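You operate a simulated robot arm through the tools that you are given. There is no shell and no other tool.

You run a simulated robot arm. Do the job below in one go: nothing can be reset, and whatever is moved stays where it is left.

## Task
Push the key in the jig up to its stop, clamp it and brush a strip of glue along it.
Fine: knob to HOLD; glue from the pot; brush back in the cup, lid back on; the bar stays up. A coat counts when it lies all over at full strength: go over it till it gets no stronger.

Only the result counts: the job must be done as asked and must still hold three seconds after the hand-in. Knocking over, shifting, dropping, spilling or breaking anything else fails it. A push-on lid holds only when it is set on centred and level and pressed home; a screw cap is set on level and turned clockwise until tight.

## Robot
A 6-joint arm with a two-finger parallel gripper, fixed in place. Base frame: the origin is at the foot of the arm, x ahead of it, y to its left, z up; the work surface is at about z = 78. Units: cm, degrees, N and s.
With the tool pointing down near the work surface it reaches from about 26 to 68 cm from the base axis. Its first joint turns from -66.0 to 66.0 degrees. Payload 2.9 kg.
Tool frame: the origin (TCP) lies between the finger pads and is the grasp point; the fingertips stand 3 cm ahead of it; z points along the fingers, y is the line along which they close. Largest opening 11 cm; finger width 2, thickness 1; the body of the gripper, 4.8 by 11.2 cm, starts 5.5 cm behind the TCP.
Orientation is that of the tool frame in the base frame, as a unit quaternion [w, x, y, z]. With the fingers straight down and closing along the base's y, the tool's x points along the base's -x, its y along +y and its z along -z.

## Interface
- The arm moves only by the tool servo_tool. Its argument "steps" is one flat list of numbers, 7 for each row, row after row: the shift along the base's x, y, z in cm, then the turn, a rotation vector about the base's x, y, z in rad, then the finger opening in cm, from 0 to 11. In form: [x, y, z, ax, ay, az, claw, x, y, z, ax, ay, az, claw, ...]. A call has 1 to 20 rows; each row is the pose to reach, as a shift and turn from the pose commanded when the call began. A row lasts 0.2 s, in which the tool goes at most 5 cm and 8.6 degrees; a call with a longer step from one row to the next is refused whole, and so is a gripper value outside its range. A pose out of reach is approached as far as the arm can. The call stops where the force on the tool passes 40 N (or 10 N more than at its start, if that is more) or the arm is blocked; 0.2 s more then pass. Each finger travels about 10.8 cm/s and halts on what it meets, pressing with about 38 N; the grip force reading is that of the motor and also rises with nothing between the fingers. The clock runs only during rows and for 0.2 s after the last one: add rows that repeat a pose to give the fingers time. It gives the time, the measured TCP pose, the force on the tool (base axes), the opening and the grip force at its end, in the units of the frame above (readings bear some noise), with the torque about the TCP (base axes, N m) and any sound that the robot's microphone picked up.
- Cameras (640 x 400 px; columns grow to the right, rows downward): "scene" is fixed at [6.92, 42.41, 139.22]; the picture's right is [-0.83, -0.56, 0.00], its down [-0.27, 0.40, -0.88] and it looks along [0.49, -0.73, -0.48] (base axes); focal length 347 px, centre (320, 200). "wrist" rides on the gripper at [7.2, 1.7, -10.3] in the tool frame; the picture's right is [-0.23, 0.97, 0.00], its down [-0.76, -0.18, -0.62] and it looks along [-0.61, -0.14, 0.78] (tool axes); focal length 222 px, centre (320, 200). There is no depth. A picture from a camera that has moved, and an enlarged one, comes with that camera's place and axes in the base frame and with its lens.
- snapshot(camera): a new picture of that camera. It takes no simulated time.
- inspect(camera, box): a new picture of the part [left, top, right, bottom] of that camera's present view, enlarged. It takes no simulated time.
- finish_job(): hands the job in; it is judged then, once.

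Nothing tells you positions but the pictures and the camera data. Unless the task says otherwise, let go and move clear before handing in.

The tools are called after "Emit:" as a command line: name --argument value ..., lists and objects as JSON in quotes. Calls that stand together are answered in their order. servo_tool: Moves the arm, as the interface text tells. Its arguments: {"type":"object","properties":{"steps":{"type":"array","items":{"type":"number"}}},"required":["steps"]} The other tools are called the same way: snapshot (camera) takes a picture; inspect (camera, box) takes an enlarged picture of a part of a camera's view; finish_job () hands the job in.

At the start:

```text
t: 0.0
ee_pos: [44.93, -9.62, 120.6]
ee_rot: [0.0, 0.0, 1.0, 0.0]
force: [-0.1, 0.8, 0.4]
moment: [-0.02, 0.02, 0.02]
opening: 10.98
grasp_force: 0.1
```

scene: 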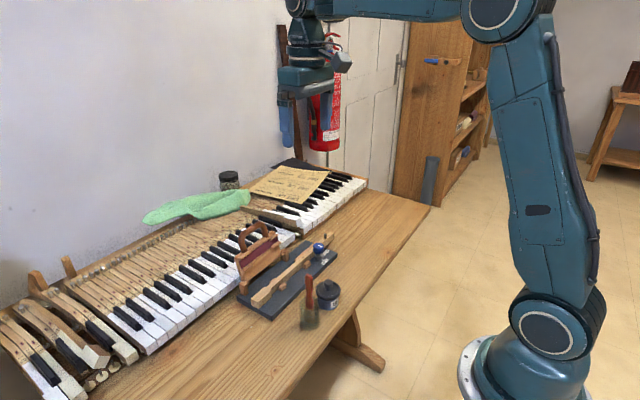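
wrist: 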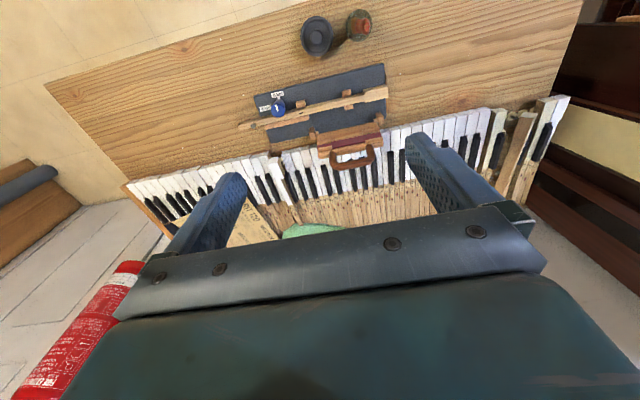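

I see a jig with a wooden key, a blue knob, a raised bar with a handle, a glue pot and a brush in a cup. I'll look closer before moving anything.

Emit:
inspect --camera "scene" --box '[220, 210, 360, 340]'

Emit:
inspect --camera "wrist" --box '[220, 0, 420, 180]'

```text
3.08 times, centred on (290, 275) of scene
camera zoom: at [6.92, 42.41, 139.22], right [-0.83, -0.56, 0.0], down [-0.27, 0.4, -0.88], along [0.49, -0.73, -0.48], focal length 1067 px, centre (412, -31)
```

zoom: 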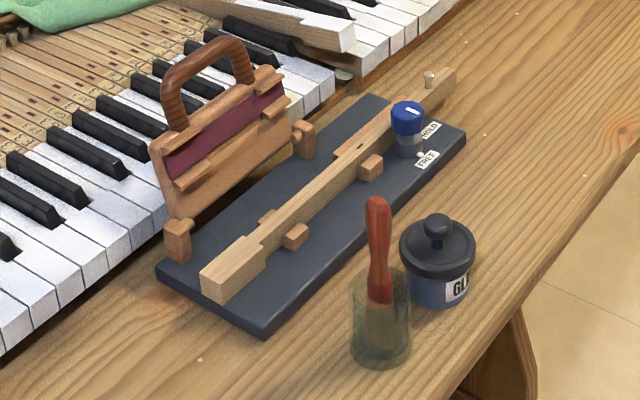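

```text
2.22 times, centred on (320, 90) of wrist
camera zoom: at [37.73, -7.89, 130.86], right [0.23, 0.97, 0.0], down [0.76, -0.18, 0.62], along [0.61, -0.14, -0.78], focal length 494 px, centre (320, 444)
```

zoom: 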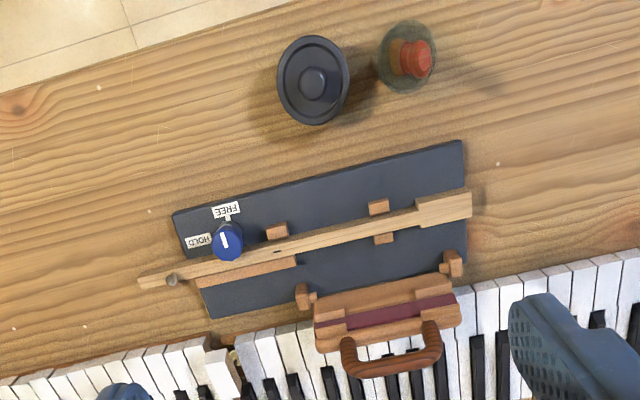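

I place the jig plate at about x 47–58, y −25 to 3, with the key running along y near x≈51.5. The pot is near (39.4, −9) and the brush cup near (40, −2). I'll move the wrist camera closer to find the stop and see the details.

Emit:
servo_tool --steps '[0, -2, -4, 0, 0, 0, 11, 0, -4, -8, 0, 0, 0, 11, 0, -6, -12, 0, 0, 0, 11, 0, -8, -16, 0, 0, 0, 11, 0, -9, -18, 0, 0, 0, 11, 0, -9, -18, 0, 0, 0, 11]'

Emit:
snapshot --camera "wrist"

```text
t: 1.4
ee_pos: [44.99, -18.49, 102.6]
ee_rot: [0.001, 0.0, 1.0, -0.001]
force: [-0.1, 0.3, 0.2]
moment: [0.01, 0.02, 0.03]
opening: 11.02
grasp_force: 0.1
```

```text
taken
camera wrist: at [37.86, -16.84, 112.89], right [0.23, 0.97, 0.0], down [0.76, -0.18, 0.62], along [0.61, -0.14, -0.78], focal length 222 px, centre (320, 200)
```

wrist: 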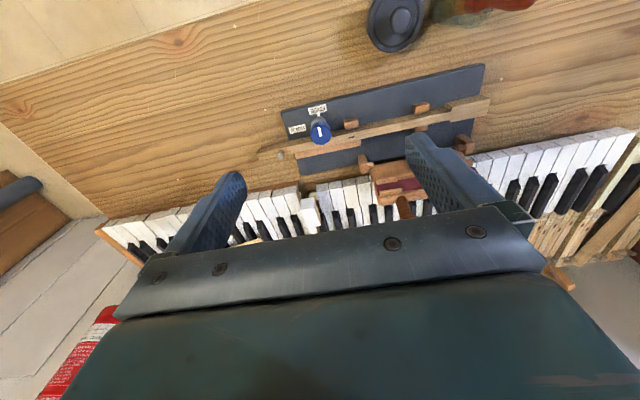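

Emit:
inspect --camera "wrist" --box '[240, 70, 400, 190]'

Emit:
inspect --camera "wrist" --box '[380, 50, 540, 170]'

Emit:
inspect --camera "scene" --box '[285, 225, 345, 270]'

Emit:
inspect --camera "scene" --box '[245, 260, 315, 310]'

```text
3.33 times, centred on (320, 130) of wrist
camera zoom: at [37.86, -16.84, 112.89], right [0.23, 0.97, 0.0], down [0.76, -0.18, 0.62], along [0.61, -0.14, -0.78], focal length 740 px, centre (320, 433)
```

zoom: 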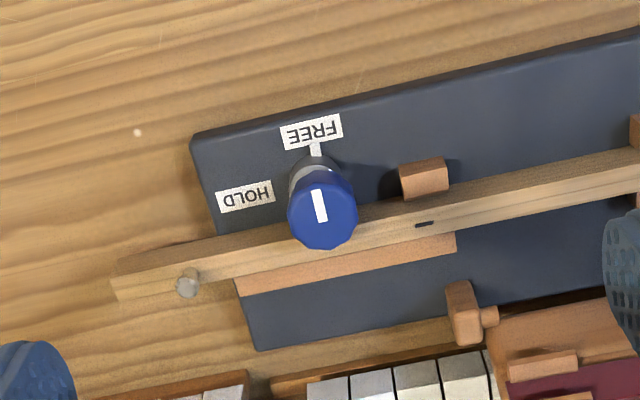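

```text
3.33 times, centred on (460, 110) of wrist
camera zoom: at [37.86, -16.84, 112.89], right [0.23, 0.97, 0.0], down [0.76, -0.18, 0.62], along [0.61, -0.14, -0.78], focal length 740 px, centre (-147, 500)
```

zoom: 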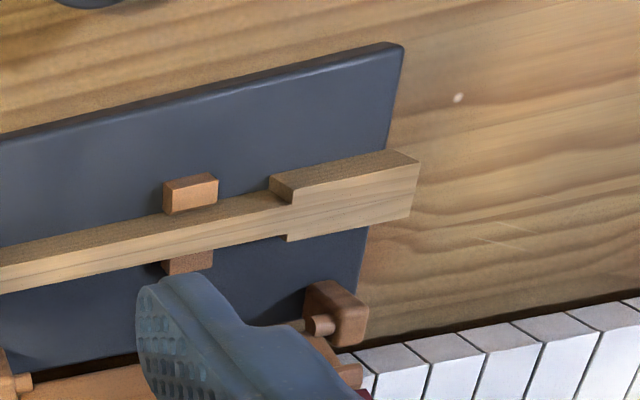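

```text
8.89 times, centred on (315, 248) of scene
camera zoom: at [6.92, 42.41, 139.22], right [-0.83, -0.56, 0.0], down [-0.27, 0.4, -0.88], along [0.49, -0.73, -0.48], focal length 3082 px, centre (364, -222)
```

zoom: 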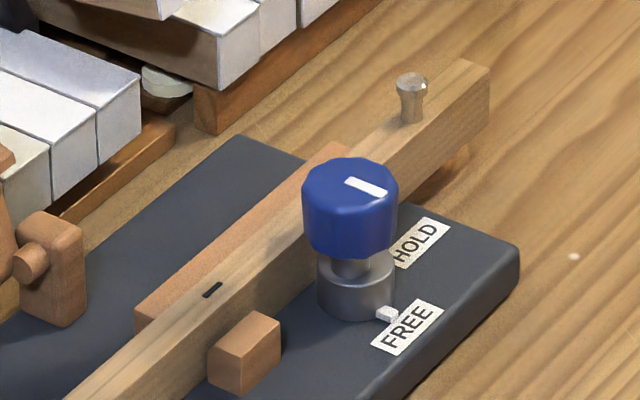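

```text
8.00 times, centred on (280, 285) of scene
camera zoom: at [6.92, 42.41, 139.22], right [-0.83, -0.56, 0.0], down [-0.27, 0.4, -0.88], along [0.49, -0.73, -0.48], focal length 2774 px, centre (640, -480)
```

zoom: 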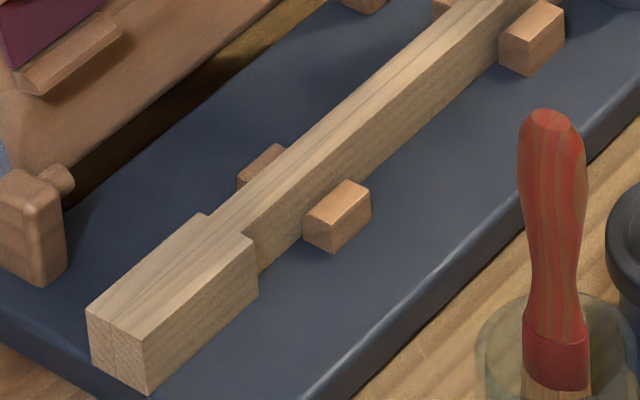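

The shoulder of the key's head (y≈−1.8) sits about 2.5 cm short of the two guide blocks (y≈−4.35), and I take those blocks as the stop. The knob is near (49.2, −19.5), and HOLD is a quarter turn counter-clockwise from FREE seen from above. Next I'll look at the pot and brush from close up.

Emit:
servo_tool --steps '[-3, 3, -1, 0, 0, 0, 11, -6, 6, -2, 0, 0, 0, 11, -9, 9, -3, 0, 0, 0, 11, -12, 12, -4, 0, 0, 0, 11, -12, 12, -4, 0, 0, 0, 11]'

Emit:
snapshot --camera "wrist"

Emit:
inspect --camera "scene" --box '[290, 260, 350, 335]'

```text
t: 2.6
ee_pos: [32.95, -6.79, 98.76]
ee_rot: [0.0, 0.0, 1.0, 0.0]
force: [-0.1, -0.3, -0.5]
moment: [0.01, -0.01, 0.0]
opening: 10.99
grasp_force: 0.0
```

```text
taken
camera wrist: at [25.85, -5.12, 108.95], right [0.23, 0.97, 0.0], down [0.76, -0.18, 0.62], along [0.61, -0.14, -0.78], focal length 222 px, centre (320, 200)
```

wrist: 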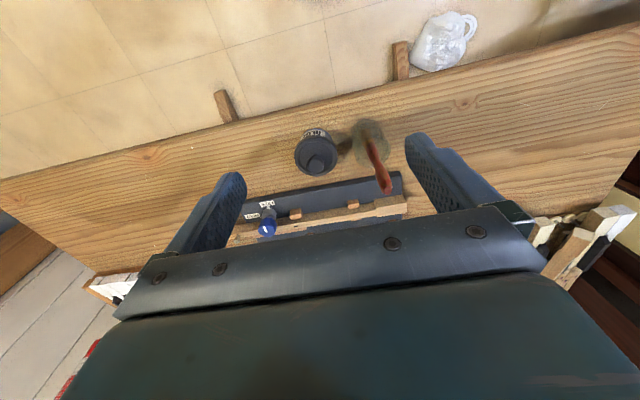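

```text
5.33 times, centred on (320, 298) of scene
camera zoom: at [6.92, 42.41, 139.22], right [-0.83, -0.56, 0.0], down [-0.27, 0.4, -0.88], along [0.49, -0.73, -0.48], focal length 1849 px, centre (320, -320)
```

zoom: 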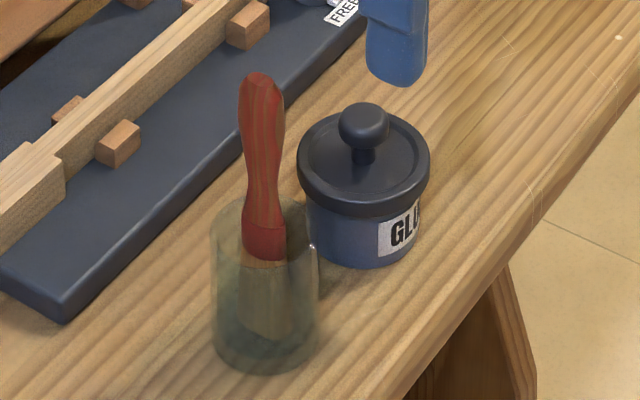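

Emit:
inspect --camera "wrist" --box '[270, 100, 430, 220]'

```text
3.33 times, centred on (350, 160) of wrist
camera zoom: at [25.85, -5.12, 108.95], right [0.23, 0.97, 0.0], down [0.76, -0.18, 0.62], along [0.61, -0.14, -0.78], focal length 740 px, centre (220, 333)
```

zoom: 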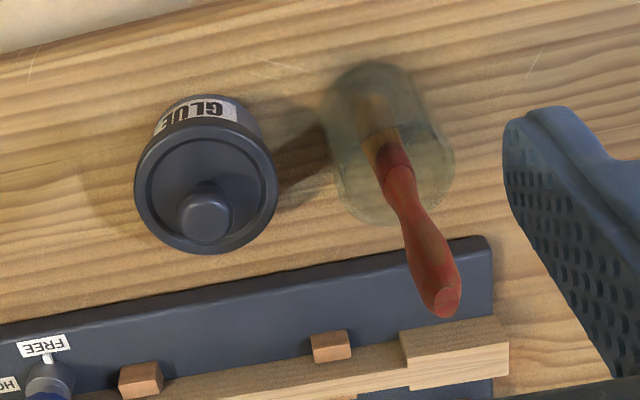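

The pot has a push-on lid with a knob, centred near (39.2, −8.8) with its top at z≈84.8. The brush stands almost upright in the cup near (39.4, −1.5), its handle top at z≈91.9. First I'll close the fingers and move to a point beyond the key's head.

Emit:
servo_tool --steps '[3.7, 2.65, 0, 0, 0, 0, 8, 7.4, 5.3, 0, 0, 0, 0, 5, 11.1, 7.95, 0, 0, 0, 0, 2, 14.8, 10.6, 0, 0, 0, 0, 0, 18.5, 13.25, 0, 0, 0, 0, 0, 18.5, 13.25, -4, 0, 0, 0, 0, 18.5, 13.25, -8, 0, 0, 0, 0, 18.5, 13.25, -12, 0, 0, 0, 0, 18.5, 13.25, -12, 0, 0, 0, 0]'

Emit:
snapshot --camera "wrist"

Emit:
snapshot --camera "scene"

```text
t: 4.6
ee_pos: [51.23, 6.82, 86.68]
ee_rot: [0.0, 0.0, 1.0, 0.0]
force: [0.9, 0.4, 0.2]
moment: [-0.02, -0.01, 0.01]
opening: 0.0
grasp_force: 37.3
```

```text
taken
camera wrist: at [44.17, 8.46, 96.89], right [0.23, 0.97, 0.0], down [0.76, -0.18, 0.62], along [0.61, -0.14, -0.78], focal length 222 px, centre (320, 200)
```

wrist: 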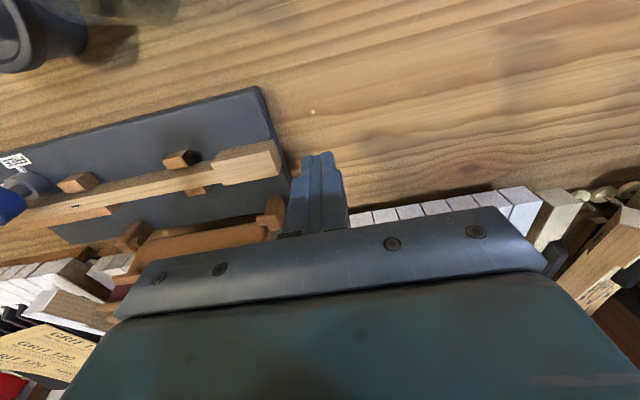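

```text
taken
```

scene: 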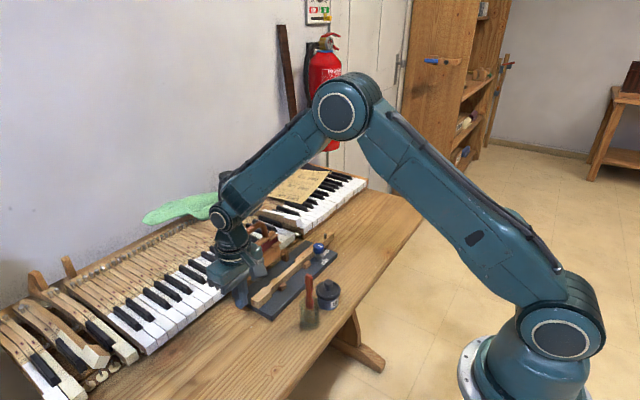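

I'm past the head's end with the fingers closed. I'll take an enlarged look to check the alignment and height before pushing.

Emit:
inspect --camera "wrist" --box '[140, 80, 360, 245]'

Emit:
inspect --camera "scene" --box '[195, 240, 315, 330]'

```text
2.42 times, centred on (250, 162) of wrist
camera zoom: at [44.17, 8.46, 96.89], right [0.23, 0.97, 0.0], down [0.76, -0.18, 0.62], along [0.61, -0.14, -0.78], focal length 538 px, centre (490, 291)
```

zoom: 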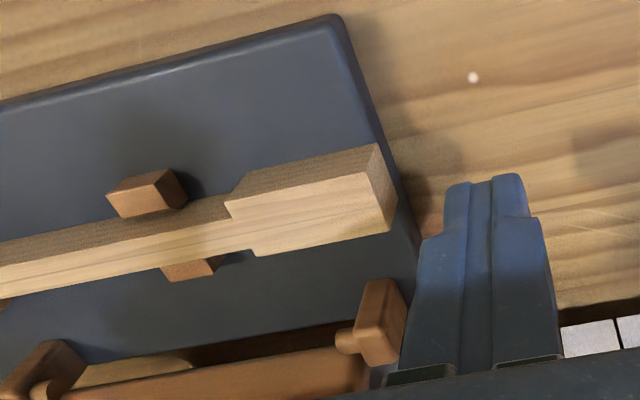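

```text
4.44 times, centred on (255, 285) of scene
camera zoom: at [6.92, 42.41, 139.22], right [-0.83, -0.56, 0.0], down [-0.27, 0.4, -0.88], along [0.49, -0.73, -0.48], focal length 1541 px, centre (609, -178)
```

zoom: 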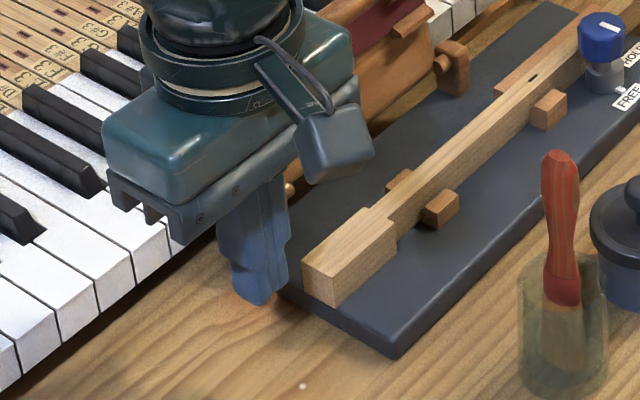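

The fingers line up with the head. I'll lower them so the tips are at z≈80.7 and push slowly toward −y, watching the force.

Emit:
servo_tool --steps '[0.1, 0, -1.5, 0, 0, 0, 0, 0.1, 0, -2.9, 0, 0, 0, 0, 0.1, -1.5, -2.9, 0, 0, 0, 0, 0.1, -2.5, -2.9, 0, 0, 0, 0, 0.1, -3.0, -2.9, 0, 0, 0, 0, 0.1, -3.4, -2.9, 0, 0, 0, 0, 0.1, -3.8, -2.9, 0, 0, 0, 0, 0.1, -4.2, -2.9, 0, 0, 0, 0, 0.1, -4.6, -2.9, 0, 0, 0, 0]'

Emit:
inspect --camera "wrist" --box '[140, 80, 360, 245]'

Emit:
inspect --camera "scene" --box '[225, 240, 345, 330]'

```text
t: 6.6
ee_pos: [51.29, 2.22, 83.61]
ee_rot: [0.0, 0.0, 1.0, 0.0]
force: [0.1, 0.5, 0.6]
moment: [0.0, 0.01, 0.02]
opening: 0.0
grasp_force: 38.0
```

```text
2.42 times, centred on (250, 162) of wrist
camera zoom: at [44.29, 3.8, 93.96], right [0.23, 0.97, 0.0], down [0.76, -0.18, 0.62], along [0.61, -0.14, -0.78], focal length 538 px, centre (490, 291)
```

zoom: 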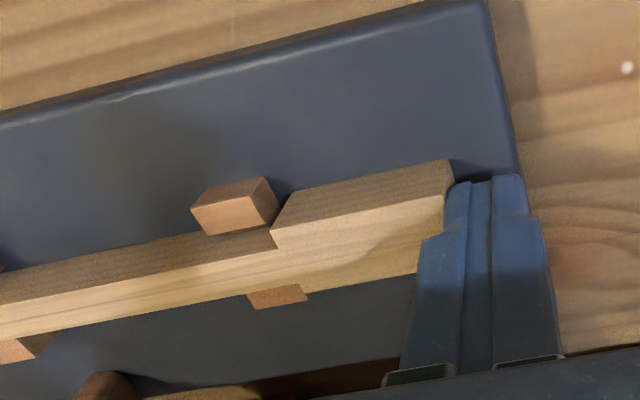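

```text
4.44 times, centred on (285, 285) of scene
camera zoom: at [6.92, 42.41, 139.22], right [-0.83, -0.56, 0.0], down [-0.27, 0.4, -0.88], along [0.49, -0.73, -0.48], focal length 1541 px, centre (476, -178)
```

zoom: 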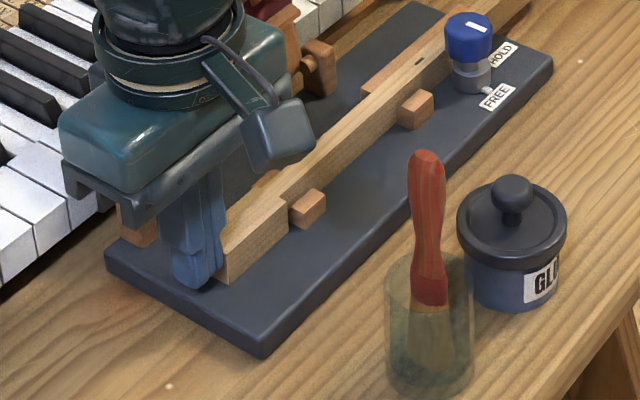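

The key slides with very little force and its shoulder is close to the blocks. I'll continue in small steps until I feel the stop.

Emit:
servo_tool --steps '[0, -0.2, 0, 0, 0, 0, 0, 0, -0.4, 0, 0, 0, 0, 0, 0, -0.5, 0, 0, 0, 0, 0]'

Emit:
inspect --camera "wrist" --box '[200, 120, 320, 210]'

Emit:
inspect --camera "scene" --box '[250, 265, 310, 310]'

```text
t: 7.4
ee_pos: [51.56, 1.5, 83.79]
ee_rot: [0.001, 0.0, 1.0, 0.0]
force: [0.5, -0.4, 0.6]
moment: [0.01, 0.01, 0.02]
opening: 0.0
grasp_force: 37.9
```

```text
4.44 times, centred on (260, 165) of wrist
camera zoom: at [44.29, 3.27, 93.93], right [0.23, 0.97, 0.0], down [0.76, -0.18, 0.62], along [0.61, -0.14, -0.78], focal length 987 px, centre (587, 356)
```

zoom: 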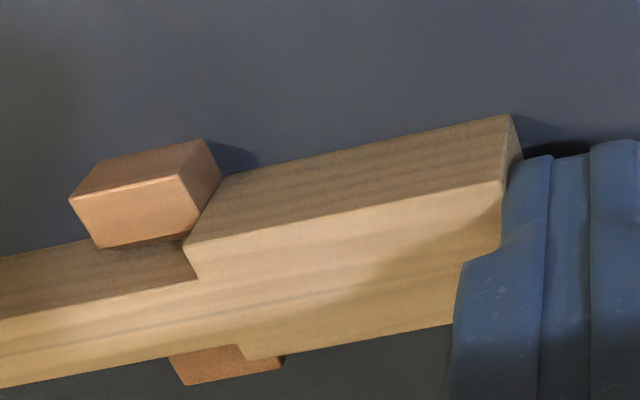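

```text
8.89 times, centred on (280, 288) of scene
camera zoom: at [6.92, 42.41, 139.22], right [-0.83, -0.56, 0.0], down [-0.27, 0.4, -0.88], along [0.49, -0.73, -0.48], focal length 3082 px, centre (676, -578)
```

zoom: 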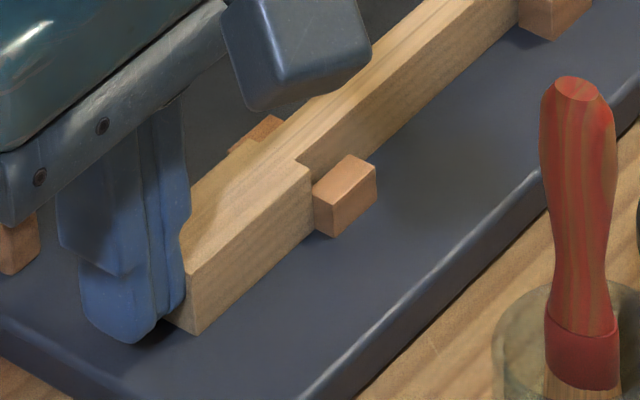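

The gap is now hairline. I'll keep going in 0.1 cm steps until the force rises.

Emit:
servo_tool --steps '[0, -0.1, 0, 0, 0, 0, 0, 0, -0.2, 0, 0, 0, 0, 0]'

Emit:
inspect --camera "wrist" --box '[200, 120, 320, 210]'

```text
t: 8.0
ee_pos: [51.53, 1.54, 83.68]
ee_rot: [0.0, -0.002, 1.0, 0.001]
force: [-0.3, 8.3, 0.1]
moment: [0.18, 0.0, -0.06]
opening: 0.01
grasp_force: 37.7
```

```text
4.44 times, centred on (260, 165) of wrist
camera zoom: at [44.32, 3.16, 93.91], right [0.22, 0.97, 0.0], down [0.76, -0.18, 0.62], along [0.61, -0.14, -0.78], focal length 987 px, centre (587, 356)
```

zoom: 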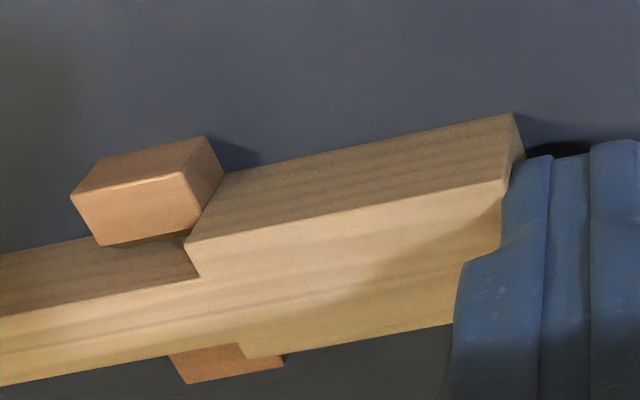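

The reaction reached about 8 N, so the key is against the stop. I'll press slightly more to seat it, then retreat and rise.

Emit:
servo_tool --steps '[0, -0.1, 0, 0, 0, 0, 0, 0, -0.1, 0, 0, 0, 0, 0]'

```text
t: 8.6
ee_pos: [51.45, 1.54, 83.71]
ee_rot: [0.0, -0.002, 1.0, 0.0]
force: [0.5, 17.8, -0.7]
moment: [0.46, -0.04, -0.02]
opening: 0.0
grasp_force: 37.6
```

The key is seated with about 18 N of reaction. Now I'll back off, rise and move above the knob to look at it.

Emit:
servo_tool --steps '[0, 1.0, 0, 0, 0, 0, 0, 0, 2.0, 1, 0, 0, 0, 0, 0, 2.0, 5, 0, 0, 0, 0, 0, 2.0, 9, 0, 0, 0, 0, 0, 0.5, 13, 0, 0, 0, 1, -0.5, -4, 13.3, 0, 0, 0, 2, -1, -8.5, 13.3, 0, 0, 0, 3, -1.5, -13, 13.3, 0, 0, 0, 4, -2, -17.5, 13.3, 0, 0, 0, 5, -2.33, -20.7, 13.3, 0, 0, 0, 5, -2.33, -20.7, 10.3, 0, 0, 0, 5, -2.33, -20.7, 10.3, 0, 0, 0, 5]'

Emit:
snapshot --camera "wrist"

Emit:
inspect --camera "wrist" --box '[260, 110, 380, 200]'

Emit:
inspect --camera "scene" --box '[250, 225, 350, 300]'

```text
t: 11.2
ee_pos: [49.02, -19.52, 93.88]
ee_rot: [0.0, 0.0, 1.0, -0.001]
force: [0.1, 0.0, 0.1]
moment: [0.01, 0.0, 0.01]
opening: 5.01
grasp_force: 0.1
```

```text
taken
camera wrist: at [41.94, -17.87, 104.18], right [0.23, 0.97, 0.0], down [0.76, -0.18, 0.62], along [0.61, -0.14, -0.78], focal length 222 px, centre (320, 200)
```

wrist: 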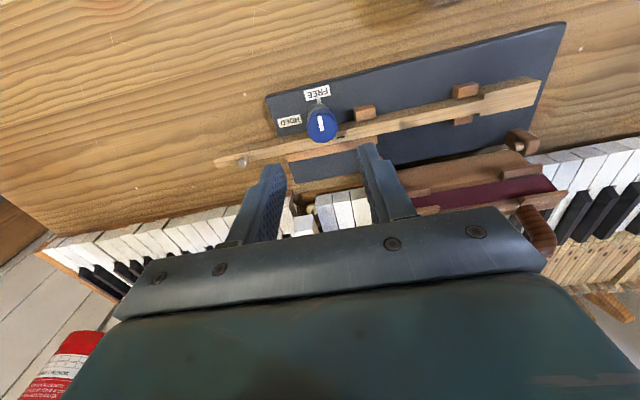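

```text
4.44 times, centred on (320, 155) of wrist
camera zoom: at [41.94, -17.87, 104.18], right [0.23, 0.97, 0.0], down [0.76, -0.18, 0.62], along [0.61, -0.14, -0.78], focal length 987 px, centre (320, 400)
```

zoom: 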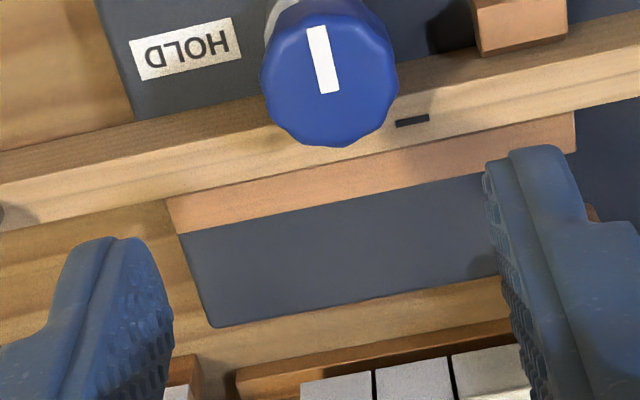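

```text
5.33 times, centred on (300, 262) of scene
camera zoom: at [6.92, 42.41, 139.22], right [-0.83, -0.56, 0.0], down [-0.27, 0.4, -0.88], along [0.49, -0.73, -0.48], focal length 1849 px, centre (427, -133)
```

zoom: 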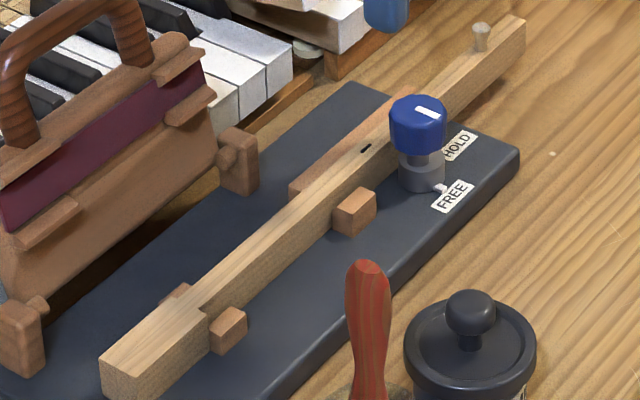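

The shoulder now sits against the blocks. I place the knob cap at about (49.4, −19.6), z 82.5–84.1, with the key top at z≈82.2. I'll lower the open fingers around the cap with the tips at z≈82.9, above the key.

Emit:
servo_tool --steps '[0.2, -0.13, -3, 0, 0, 0, 5, 0.2, -0.13, -6, 0, 0, 0, 5, 0.2, -0.13, -7.5, 0, 0, 0, 5, 0.2, -0.13, -8.1, 0, 0, 0, 5, 0.2, -0.13, -8.1, 0, 0, 0, 5]'

Emit:
inspect --camera "wrist" --box '[240, 90, 400, 210]'

Emit:
inspect --camera "scene" --box '[270, 215, 370, 290]'

```text
t: 12.4
ee_pos: [49.48, -19.64, 85.93]
ee_rot: [0.0, 0.0, 1.0, 0.0]
force: [0.3, -0.3, -0.8]
moment: [0.01, -0.01, 0.0]
opening: 4.98
grasp_force: 0.1
```

```text
3.33 times, centred on (320, 150) of wrist
camera zoom: at [42.27, -18.0, 96.22], right [0.23, 0.97, 0.0], down [0.76, -0.18, 0.62], along [0.61, -0.14, -0.78], focal length 740 px, centre (320, 367)
```

zoom: 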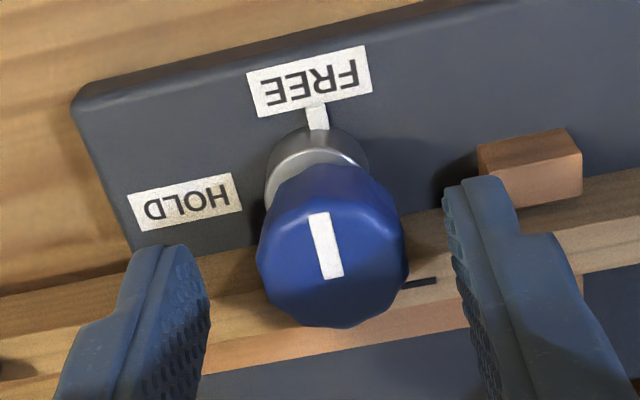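

```text
5.33 times, centred on (320, 252) of scene
camera zoom: at [6.92, 42.41, 139.22], right [-0.83, -0.56, 0.0], down [-0.27, 0.4, -0.88], along [0.49, -0.73, -0.48], focal length 1849 px, centre (320, -80)
```

zoom: 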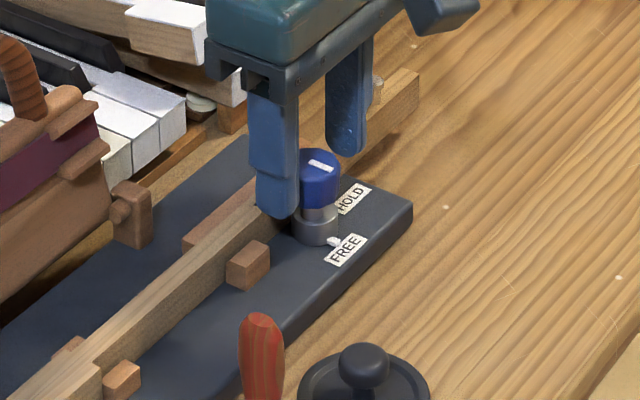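

The fingers straddle the knob, which is only about 0.15 cm off centre. I'll correct that and close gently.

Emit:
servo_tool --steps '[0, 0.13, 0, 0, 0, 0, 4, 0, 0.13, 0, 0, 0, 0, 3.3, 0, 0.13, 0, 0, 0, 0, 2.9, 0, 0.13, 0, 0, 0, 0, 2.7, 0, 0.13, 0, 0, 0, 0, 2.5]'

Emit:
inspect --camera "wrist" --box '[240, 90, 400, 210]'

```text
t: 13.6
ee_pos: [49.45, -19.48, 85.97]
ee_rot: [0.0, -0.001, 1.0, 0.001]
force: [0.3, 9.7, 1.4]
moment: [0.25, -0.01, 0.01]
opening: 2.78
grasp_force: 38.2
```

```text
3.33 times, centred on (320, 150) of wrist
camera zoom: at [42.27, -17.76, 96.2], right [0.22, 0.97, 0.0], down [0.76, -0.18, 0.62], along [0.61, -0.14, -0.78], focal length 740 px, centre (320, 367)
```

zoom: 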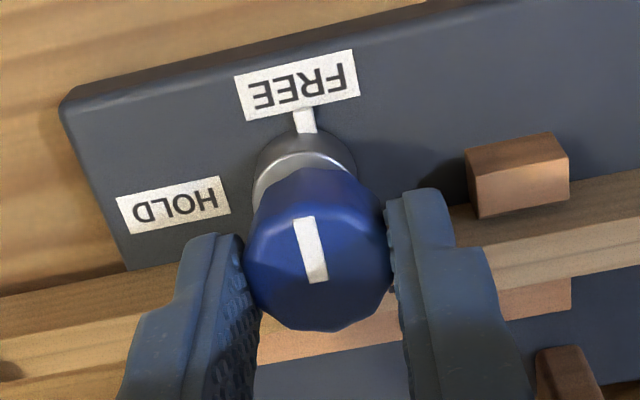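

The knob is gripped at 2.78 cm, with a slight sideways load that I'll relieve by shifting +y. Then I'll turn it 45° counter-clockwise.

Emit:
servo_tool --steps '[0, 0.1, 0, 0, 0, 0, 2.2, 0, 0.1, 0, 0, 0, 0.13, 2.2, 0, 0.1, 0, 0, 0, 0.26, 2.2, 0, 0.1, 0, 0, 0, 0.39, 2.2, 0, 0.1, 0, 0, 0, 0.52, 2.2, 0, 0.1, 0, 0, 0, 0.65, 2.2, 0, 0.1, 0, 0, 0, 0.785, 2.2]'

Emit:
snapshot --camera "wrist"

Emit:
inspect --camera "scene" --box '[270, 215, 370, 290]'

```text
t: 15.2
ee_pos: [49.34, -19.41, 85.89]
ee_rot: [0.0, -0.383, 0.924, 0.001]
force: [-0.8, 3.7, 3.4]
moment: [0.29, -0.21, 0.05]
opening: 2.78
grasp_force: 37.8
```

```text
taken
camera wrist: at [43.17, -23.27, 96.2], right [-0.53, 0.85, 0.0], down [0.66, 0.41, 0.62], along [0.53, 0.33, -0.78], focal length 222 px, centre (320, 200)
```

wrist: 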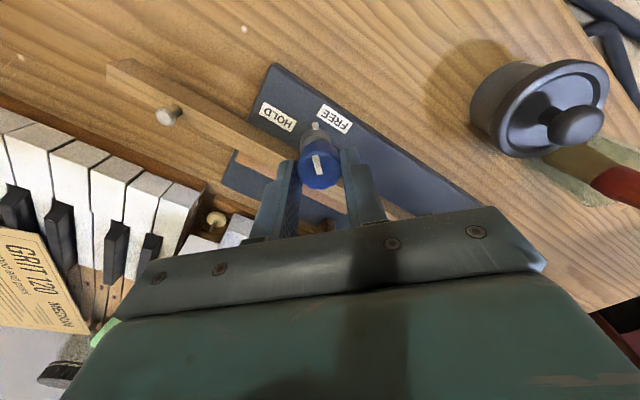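

```text
5.33 times, centred on (320, 252) of scene
camera zoom: at [6.91, 42.42, 139.22], right [-0.83, -0.56, 0.0], down [-0.27, 0.4, -0.88], along [0.49, -0.73, -0.48], focal length 1849 px, centre (320, -80)
```

zoom: 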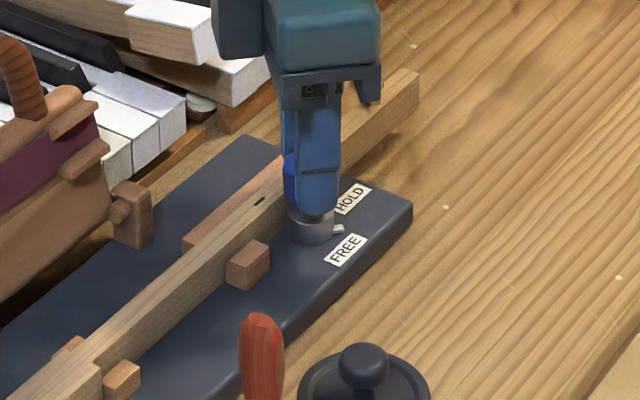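

The pointer has swung halfway toward HOLD. I'll continue the turn.

Emit:
servo_tool --steps '[0, 0, 0, 0, 0, 0.13, 2.2, 0, 0, 0, 0, 0, 0.26, 2.2, 0, 0, 0, 0, 0, 0.39, 2.2, 0, 0, 0, 0, 0, 0.52, 2.2, 0, 0, 0, 0, 0, 0.65, 2.2, 0, 0, 0, 0, 0, 0.785, 2.2]'

Emit:
snapshot --camera "wrist"

Emit:
inspect --camera "scene" --box '[270, 215, 370, 290]'

```text
t: 16.6
ee_pos: [49.18, -19.31, 85.96]
ee_rot: [0.0, 0.708, -0.707, 0.0]
force: [-11.1, 7.5, 19.8]
moment: [-0.33, 0.26, -0.04]
opening: 2.76
grasp_force: 38.6
```

```text
taken
camera wrist: at [47.73, -26.55, 96.19], right [-0.97, 0.23, 0.0], down [0.18, 0.76, 0.62], along [0.14, 0.61, -0.78], focal length 222 px, centre (320, 200)
```

wrist: 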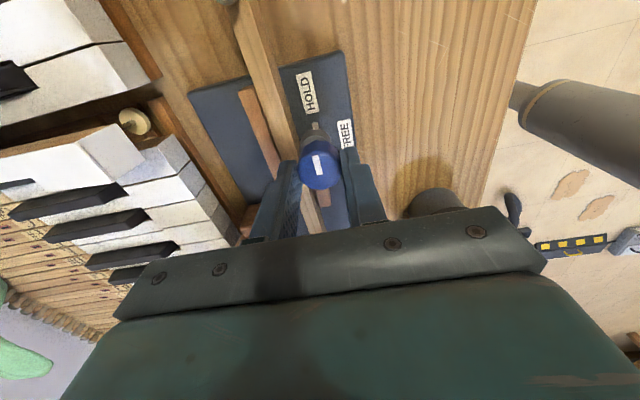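

```text
5.33 times, centred on (320, 252) of scene
camera zoom: at [6.86, 42.44, 139.21], right [-0.83, -0.56, 0.0], down [-0.27, 0.4, -0.88], along [0.49, -0.73, -0.48], focal length 1849 px, centre (320, -80)
```

zoom: 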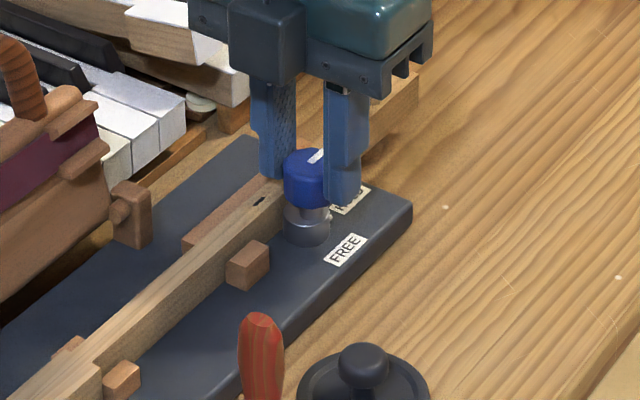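

Emit:
inspect --camera "wrist" --box '[240, 60, 400, 210]'

Emit:
inspect --camera "scene" --box '[300, 230, 350, 270]'

```text
2.67 times, centred on (320, 135) of wrist
camera zoom: at [47.73, -26.55, 96.19], right [-0.97, 0.23, 0.0], down [0.18, 0.76, 0.62], along [0.14, 0.61, -0.78], focal length 592 px, centre (320, 373)
```

zoom: 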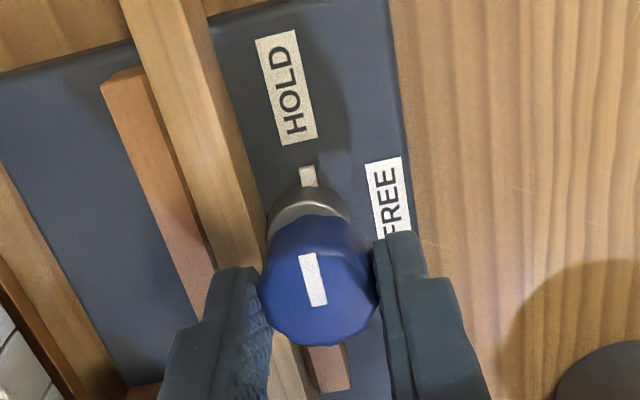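

```text
10.00 times, centred on (325, 250) of scene
camera zoom: at [6.86, 42.44, 139.21], right [-0.83, -0.56, 0.0], down [-0.27, 0.4, -0.88], along [0.49, -0.73, -0.48], focal length 3468 px, centre (270, -300)
```

zoom: 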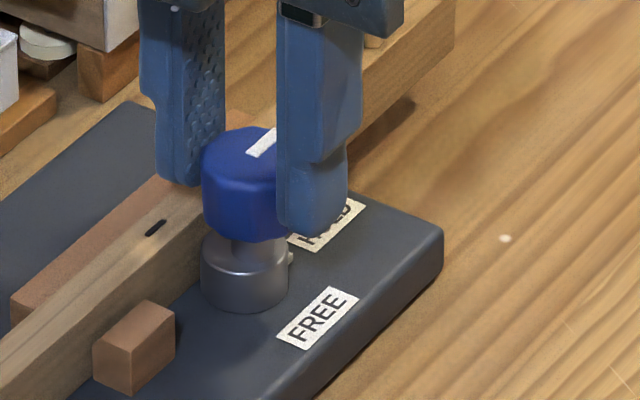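

The pointer now aims at HOLD. There is about 20 N of upward load on the tool, so I'll relieve it slightly before opening.

Emit:
servo_tool --steps '[-0.1, 0.05, 0.1, 0, 0, 0, 2.2, -0.1, 0.05, 0.1, 0, 0, 0, 2.2]'

```text
t: 17.2
ee_pos: [49.26, -19.35, 85.97]
ee_rot: [0.0, 0.707, -0.707, 0.001]
force: [3.6, 2.6, 0.2]
moment: [0.15, -0.15, 0.02]
opening: 2.79
grasp_force: 38.0
```

The load is gone. I'll nudge the knob by about 3° to feel whether it is at its end stop.

Emit:
servo_tool --steps '[0, 0, 0, 0, 0, 0.06, 2.2, 0, 0, 0, 0, 0, 0.06, 2.2]'

Emit:
inspect --camera "wrist" --box '[240, 60, 400, 210]'

```text
t: 17.8
ee_pos: [49.33, -19.39, 85.85]
ee_rot: [0.001, 0.728, -0.686, 0.0]
force: [8.5, -0.1, 1.0]
moment: [-0.71, -0.34, -0.19]
opening: 2.79
grasp_force: 38.0
```

```text
2.67 times, centred on (320, 135) of wrist
camera zoom: at [48.11, -26.68, 96.2], right [-0.99, 0.17, 0.0], down [0.13, 0.77, 0.62], along [0.11, 0.61, -0.78], focal length 592 px, centre (320, 373)
```

zoom: 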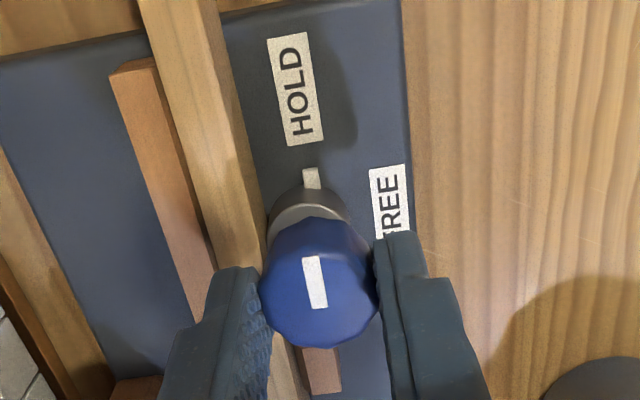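

There is mild resistance now, which fits the end of travel at HOLD. I'll release, rise and check the pointer.

Emit:
servo_tool --steps '[0, 0, 0, 0, 0, 0, 3.5, 0, 0, 0, 0, 0, 0, 5, 0, 0, 0, 0, 0, 0, 5, 0, 0, 3, 0, 0, 0, 5, 0, 0, 7, 0, 0, 0, 5, 0, 0, 10, 0, 0, -0.06, 5, 0, 0, 10, 0, 0, -0.06, 5]'

Emit:
inspect --camera "wrist" --box '[260, 60, 400, 165]'

Emit:
inspect --camera "scene" --box '[300, 225, 350, 265]'

Emit:
snapshot --camera "scene"

```text
t: 19.4
ee_pos: [49.4, -19.4, 95.81]
ee_rot: [0.0, -0.707, 0.708, 0.0]
force: [-0.2, -0.5, 0.1]
moment: [0.01, 0.0, 0.02]
opening: 5.02
grasp_force: 0.1
```

```text
3.81 times, centred on (330, 112) of wrist
camera zoom: at [47.78, -26.67, 106.15], right [-0.97, 0.23, 0.0], down [0.18, 0.76, 0.62], along [0.14, 0.61, -0.78], focal length 846 px, centre (282, 533)
```

zoom: 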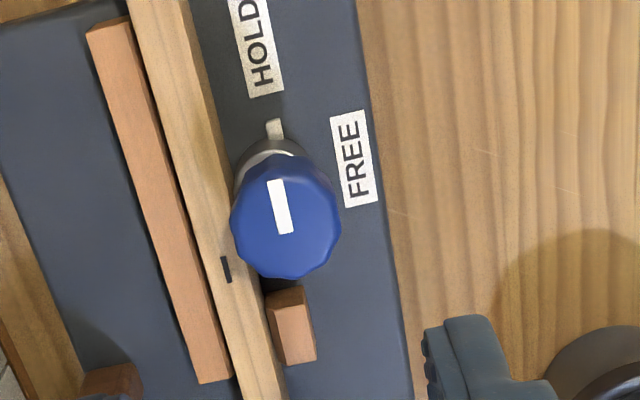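

```text
10.00 times, centred on (325, 245) of scene
camera zoom: at [6.92, 42.41, 139.22], right [-0.83, -0.56, 0.0], down [-0.27, 0.4, -0.88], along [0.49, -0.73, -0.48], focal length 3468 px, centre (270, -250)
```

zoom: 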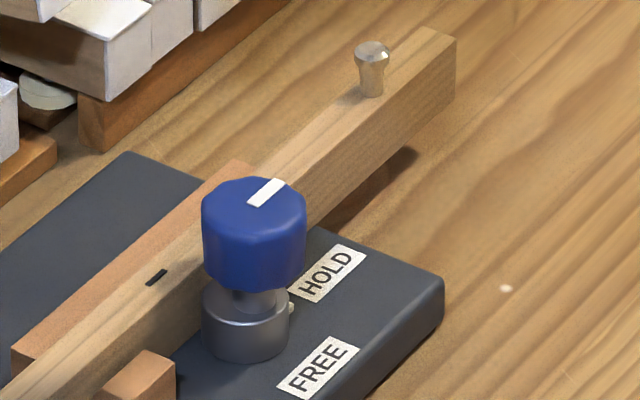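

```text
taken
```

scene: 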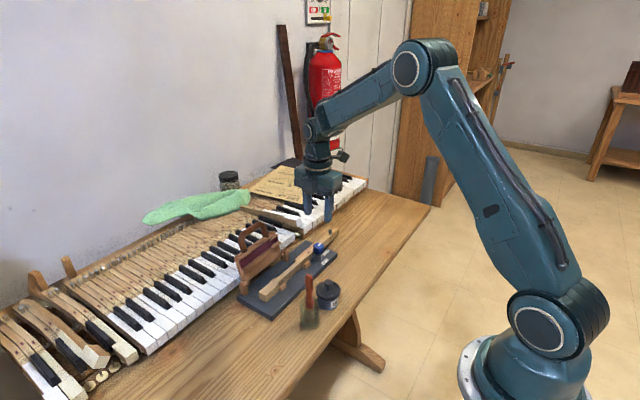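

The knob is at HOLD. I'll keep the present gripper yaw, with the fingers closing along x and the body clear of the brush, and hover above the pot to view the lid.

Emit:
servo_tool --steps '[-2.5, 2.65, 0, 0, 0, 0, 5, -5.1, 5.3, 0, 0, 0, 0, 5, -7.6, 7.95, 0, 0, 0, 0, 5, -10.2, 10.6, 0, 0, 0, 0, 5, -10.2, 10.6, 0, 0, 0, 0, 5]'

Emit:
snapshot --camera "wrist"

Emit:
inspect --camera "wrist" --box '[260, 90, 380, 180]'

Emit:
inspect --camera "scene" --box '[300, 255, 360, 315]'

```text
t: 20.6
ee_pos: [38.96, -8.48, 96.21]
ee_rot: [-0.001, -0.706, 0.708, 0.0]
force: [0.1, 0.7, 0.7]
moment: [0.04, -0.01, -0.02]
opening: 4.98
grasp_force: 0.0
```

```text
taken
camera wrist: at [37.4, -15.79, 106.41], right [-0.97, 0.23, 0.0], down [0.18, 0.76, 0.62], along [0.14, 0.61, -0.78], focal length 222 px, centre (320, 200)
```

wrist: 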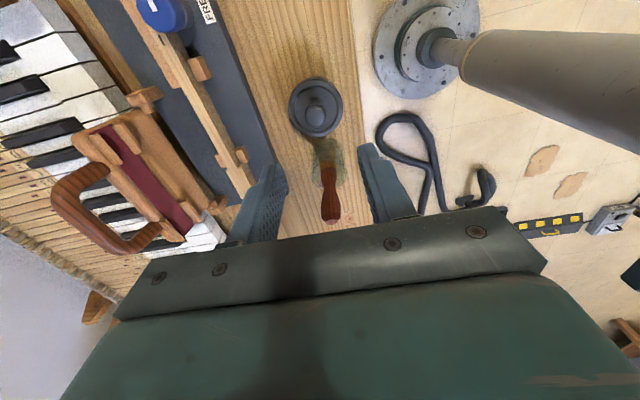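

```text
4.44 times, centred on (320, 135) of wrist
camera zoom: at [37.4, -15.79, 106.41], right [-0.97, 0.23, 0.0], down [0.18, 0.76, 0.62], along [0.14, 0.61, -0.78], focal length 987 px, centre (320, 489)
```

zoom: 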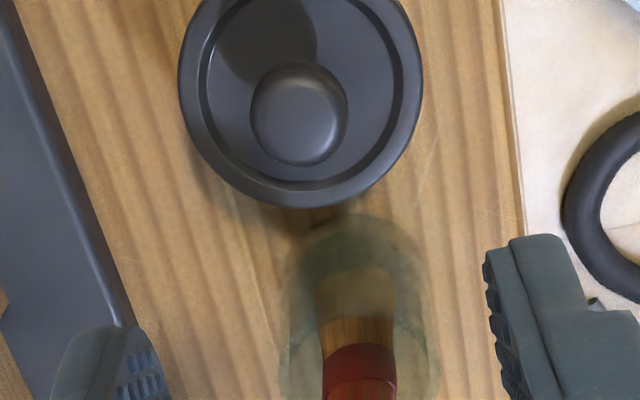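

```text
6.67 times, centred on (330, 285) of scene
camera zoom: at [6.92, 42.41, 139.22], right [-0.83, -0.56, 0.0], down [-0.27, 0.4, -0.88], along [0.49, -0.73, -0.48], focal length 2312 px, centre (253, -367)
```

zoom: 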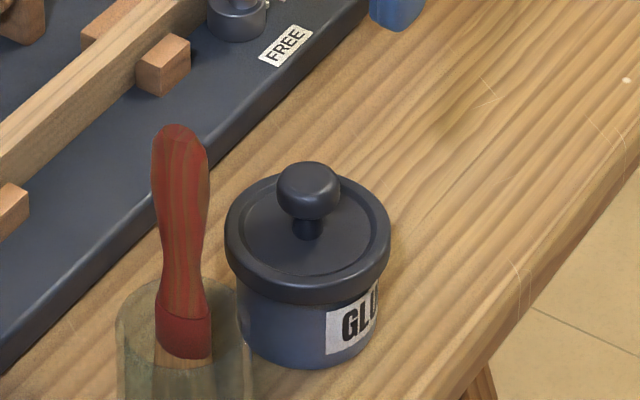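

I place the lid's centre at about (39.4, −8.95), with the rim top at z≈82.2 and the knob up to z≈84.8. I'll lower the open fingers around the lid knob with the tips at z≈82.7.

Emit:
servo_tool --steps '[0.3, -0.23, -4, 0, 0, 0, 5, 0.3, -0.23, -8, 0, 0, 0, 5, 0.3, -0.23, -9.5, 0, 0, 0, 5, 0.3, -0.23, -10.3, 0, 0, 0, 5, 0.3, -0.23, -10.3, 0, 0, 0, 5]'

Emit:
inspect --camera "wrist" --box '[240, 90, 400, 210]'

Emit:
inspect --camera "scene" --box '[290, 245, 360, 305]'

```text
t: 21.8
ee_pos: [39.3, -8.64, 85.58]
ee_rot: [0.0, 0.707, -0.707, 0.0]
force: [-0.5, -0.3, 0.2]
moment: [0.03, 0.0, 0.0]
opening: 5.0
grasp_force: 0.1
```

```text
3.33 times, centred on (320, 150) of wrist
camera zoom: at [37.76, -16.04, 95.84], right [-0.97, 0.23, 0.0], down [0.18, 0.76, 0.62], along [0.14, 0.61, -0.78], focal length 740 px, centre (320, 367)
```

zoom: 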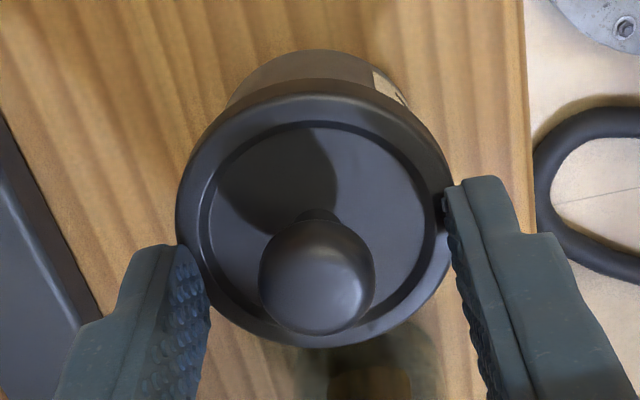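

```text
6.67 times, centred on (325, 275) of scene
camera zoom: at [6.92, 42.41, 139.22], right [-0.83, -0.56, 0.0], down [-0.27, 0.4, -0.88], along [0.49, -0.73, -0.48], focal length 2312 px, centre (287, -300)
```

zoom: 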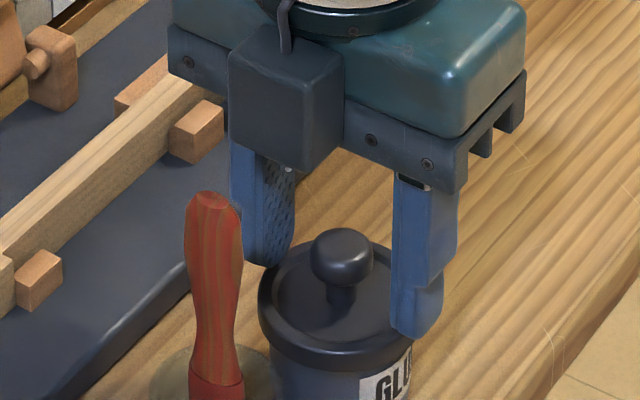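

The lid knob is well centred between the fingers. I'll shift slightly in x and close gently on it.

Emit:
servo_tool --steps '[0.1, 0, 0, 0, 0, 0, 4, 0.1, 0, 0, 0, 0, 0, 3, 0.1, 0, 0, 0, 0, 0, 2.4, 0.1, 0, 0, 0, 0, 0, 2.1, 0.1, 0, 0, 0, 0, 0, 1.9]'

Emit:
inspect --camera "wrist" --box '[240, 90, 400, 210]'

```text
t: 23.0
ee_pos: [39.45, -8.75, 85.78]
ee_rot: [0.0, -0.706, 0.708, 0.0]
force: [0.3, 0.3, -1.1]
moment: [0.0, -0.01, 0.02]
opening: 2.03
grasp_force: 10.2
heard: snap
```

```text
3.33 times, centred on (320, 150) of wrist
camera zoom: at [37.88, -16.08, 95.93], right [-0.97, 0.23, 0.0], down [0.18, 0.76, 0.62], along [0.14, 0.61, -0.78], focal length 740 px, centre (320, 367)
```

zoom: 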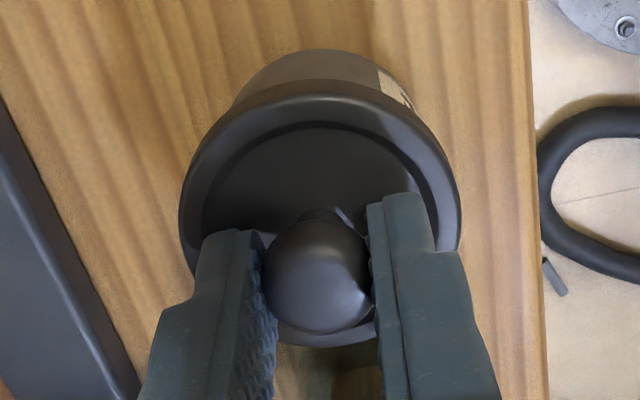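

I heard a snap as the fingers closed. I'll check the lid and pot before moving on.

Emit:
inspect --camera "scene" --box '[290, 245, 360, 325]'

Emit:
snapshot --camera "scene"

Emit:
snapshot --camera "wrist"

```text
5.00 times, centred on (325, 285) of scene
camera zoom: at [6.92, 42.41, 139.22], right [-0.83, -0.56, 0.0], down [-0.27, 0.4, -0.88], along [0.49, -0.73, -0.48], focal length 1734 px, centre (295, -225)
```

zoom: 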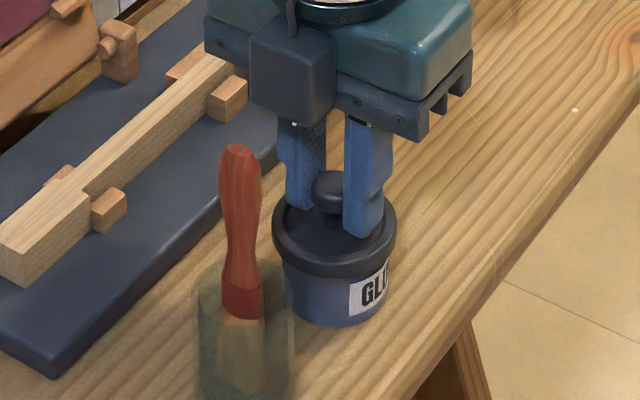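

```text
taken
```

scene: 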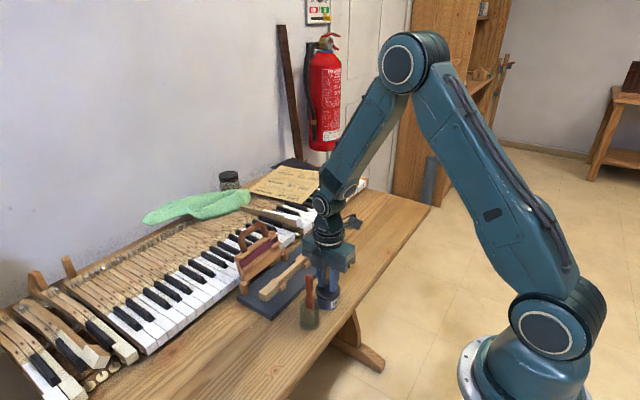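

```text
taken
camera wrist: at [37.88, -16.08, 95.93], right [-0.97, 0.23, 0.0], down [0.18, 0.76, 0.62], along [0.14, 0.61, -0.78], focal length 222 px, centre (320, 200)
```

wrist: 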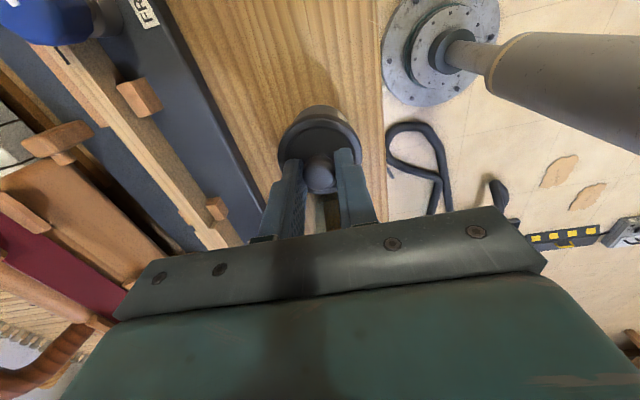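

The pot and lid look intact. I'll tighten the grip and lift slowly, checking that only the lid comes up.

Emit:
servo_tool --steps '[0, 0, 0, 0, 0, 0, 1.5, 0, 0, 0, 0, 0, 0, 1.5, 0, 0, 0.2, 0, 0, 0, 1.5, 0, 0, 0.4, 0, 0, 0, 1.5, 0, 0, 0.7, 0, 0, 0, 1.5, 0, 0, 1.0, 0, 0, 0, 1.5]'

Emit:
inspect --camera "scene" --box '[290, 245, 360, 325]'

```text
t: 24.4
ee_pos: [39.53, -8.82, 86.78]
ee_rot: [0.0, 0.707, -0.707, -0.001]
force: [0.1, 0.7, 0.6]
moment: [-0.01, 0.02, 0.0]
opening: 1.7
grasp_force: 38.2
```

```text
5.00 times, centred on (325, 285) of scene
camera zoom: at [6.92, 42.41, 139.22], right [-0.83, -0.56, 0.0], down [-0.27, 0.4, -0.88], along [0.49, -0.73, -0.48], focal length 1734 px, centre (295, -225)
```

zoom: 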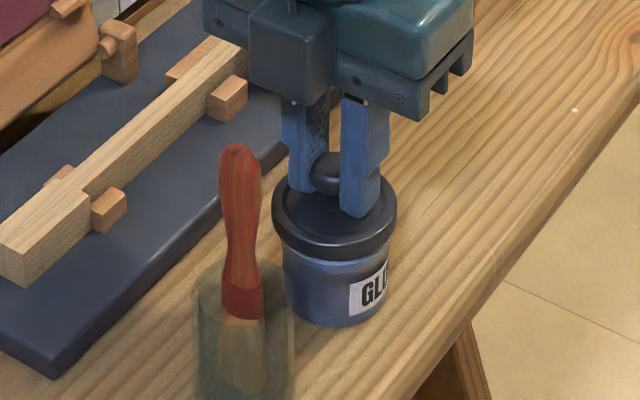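

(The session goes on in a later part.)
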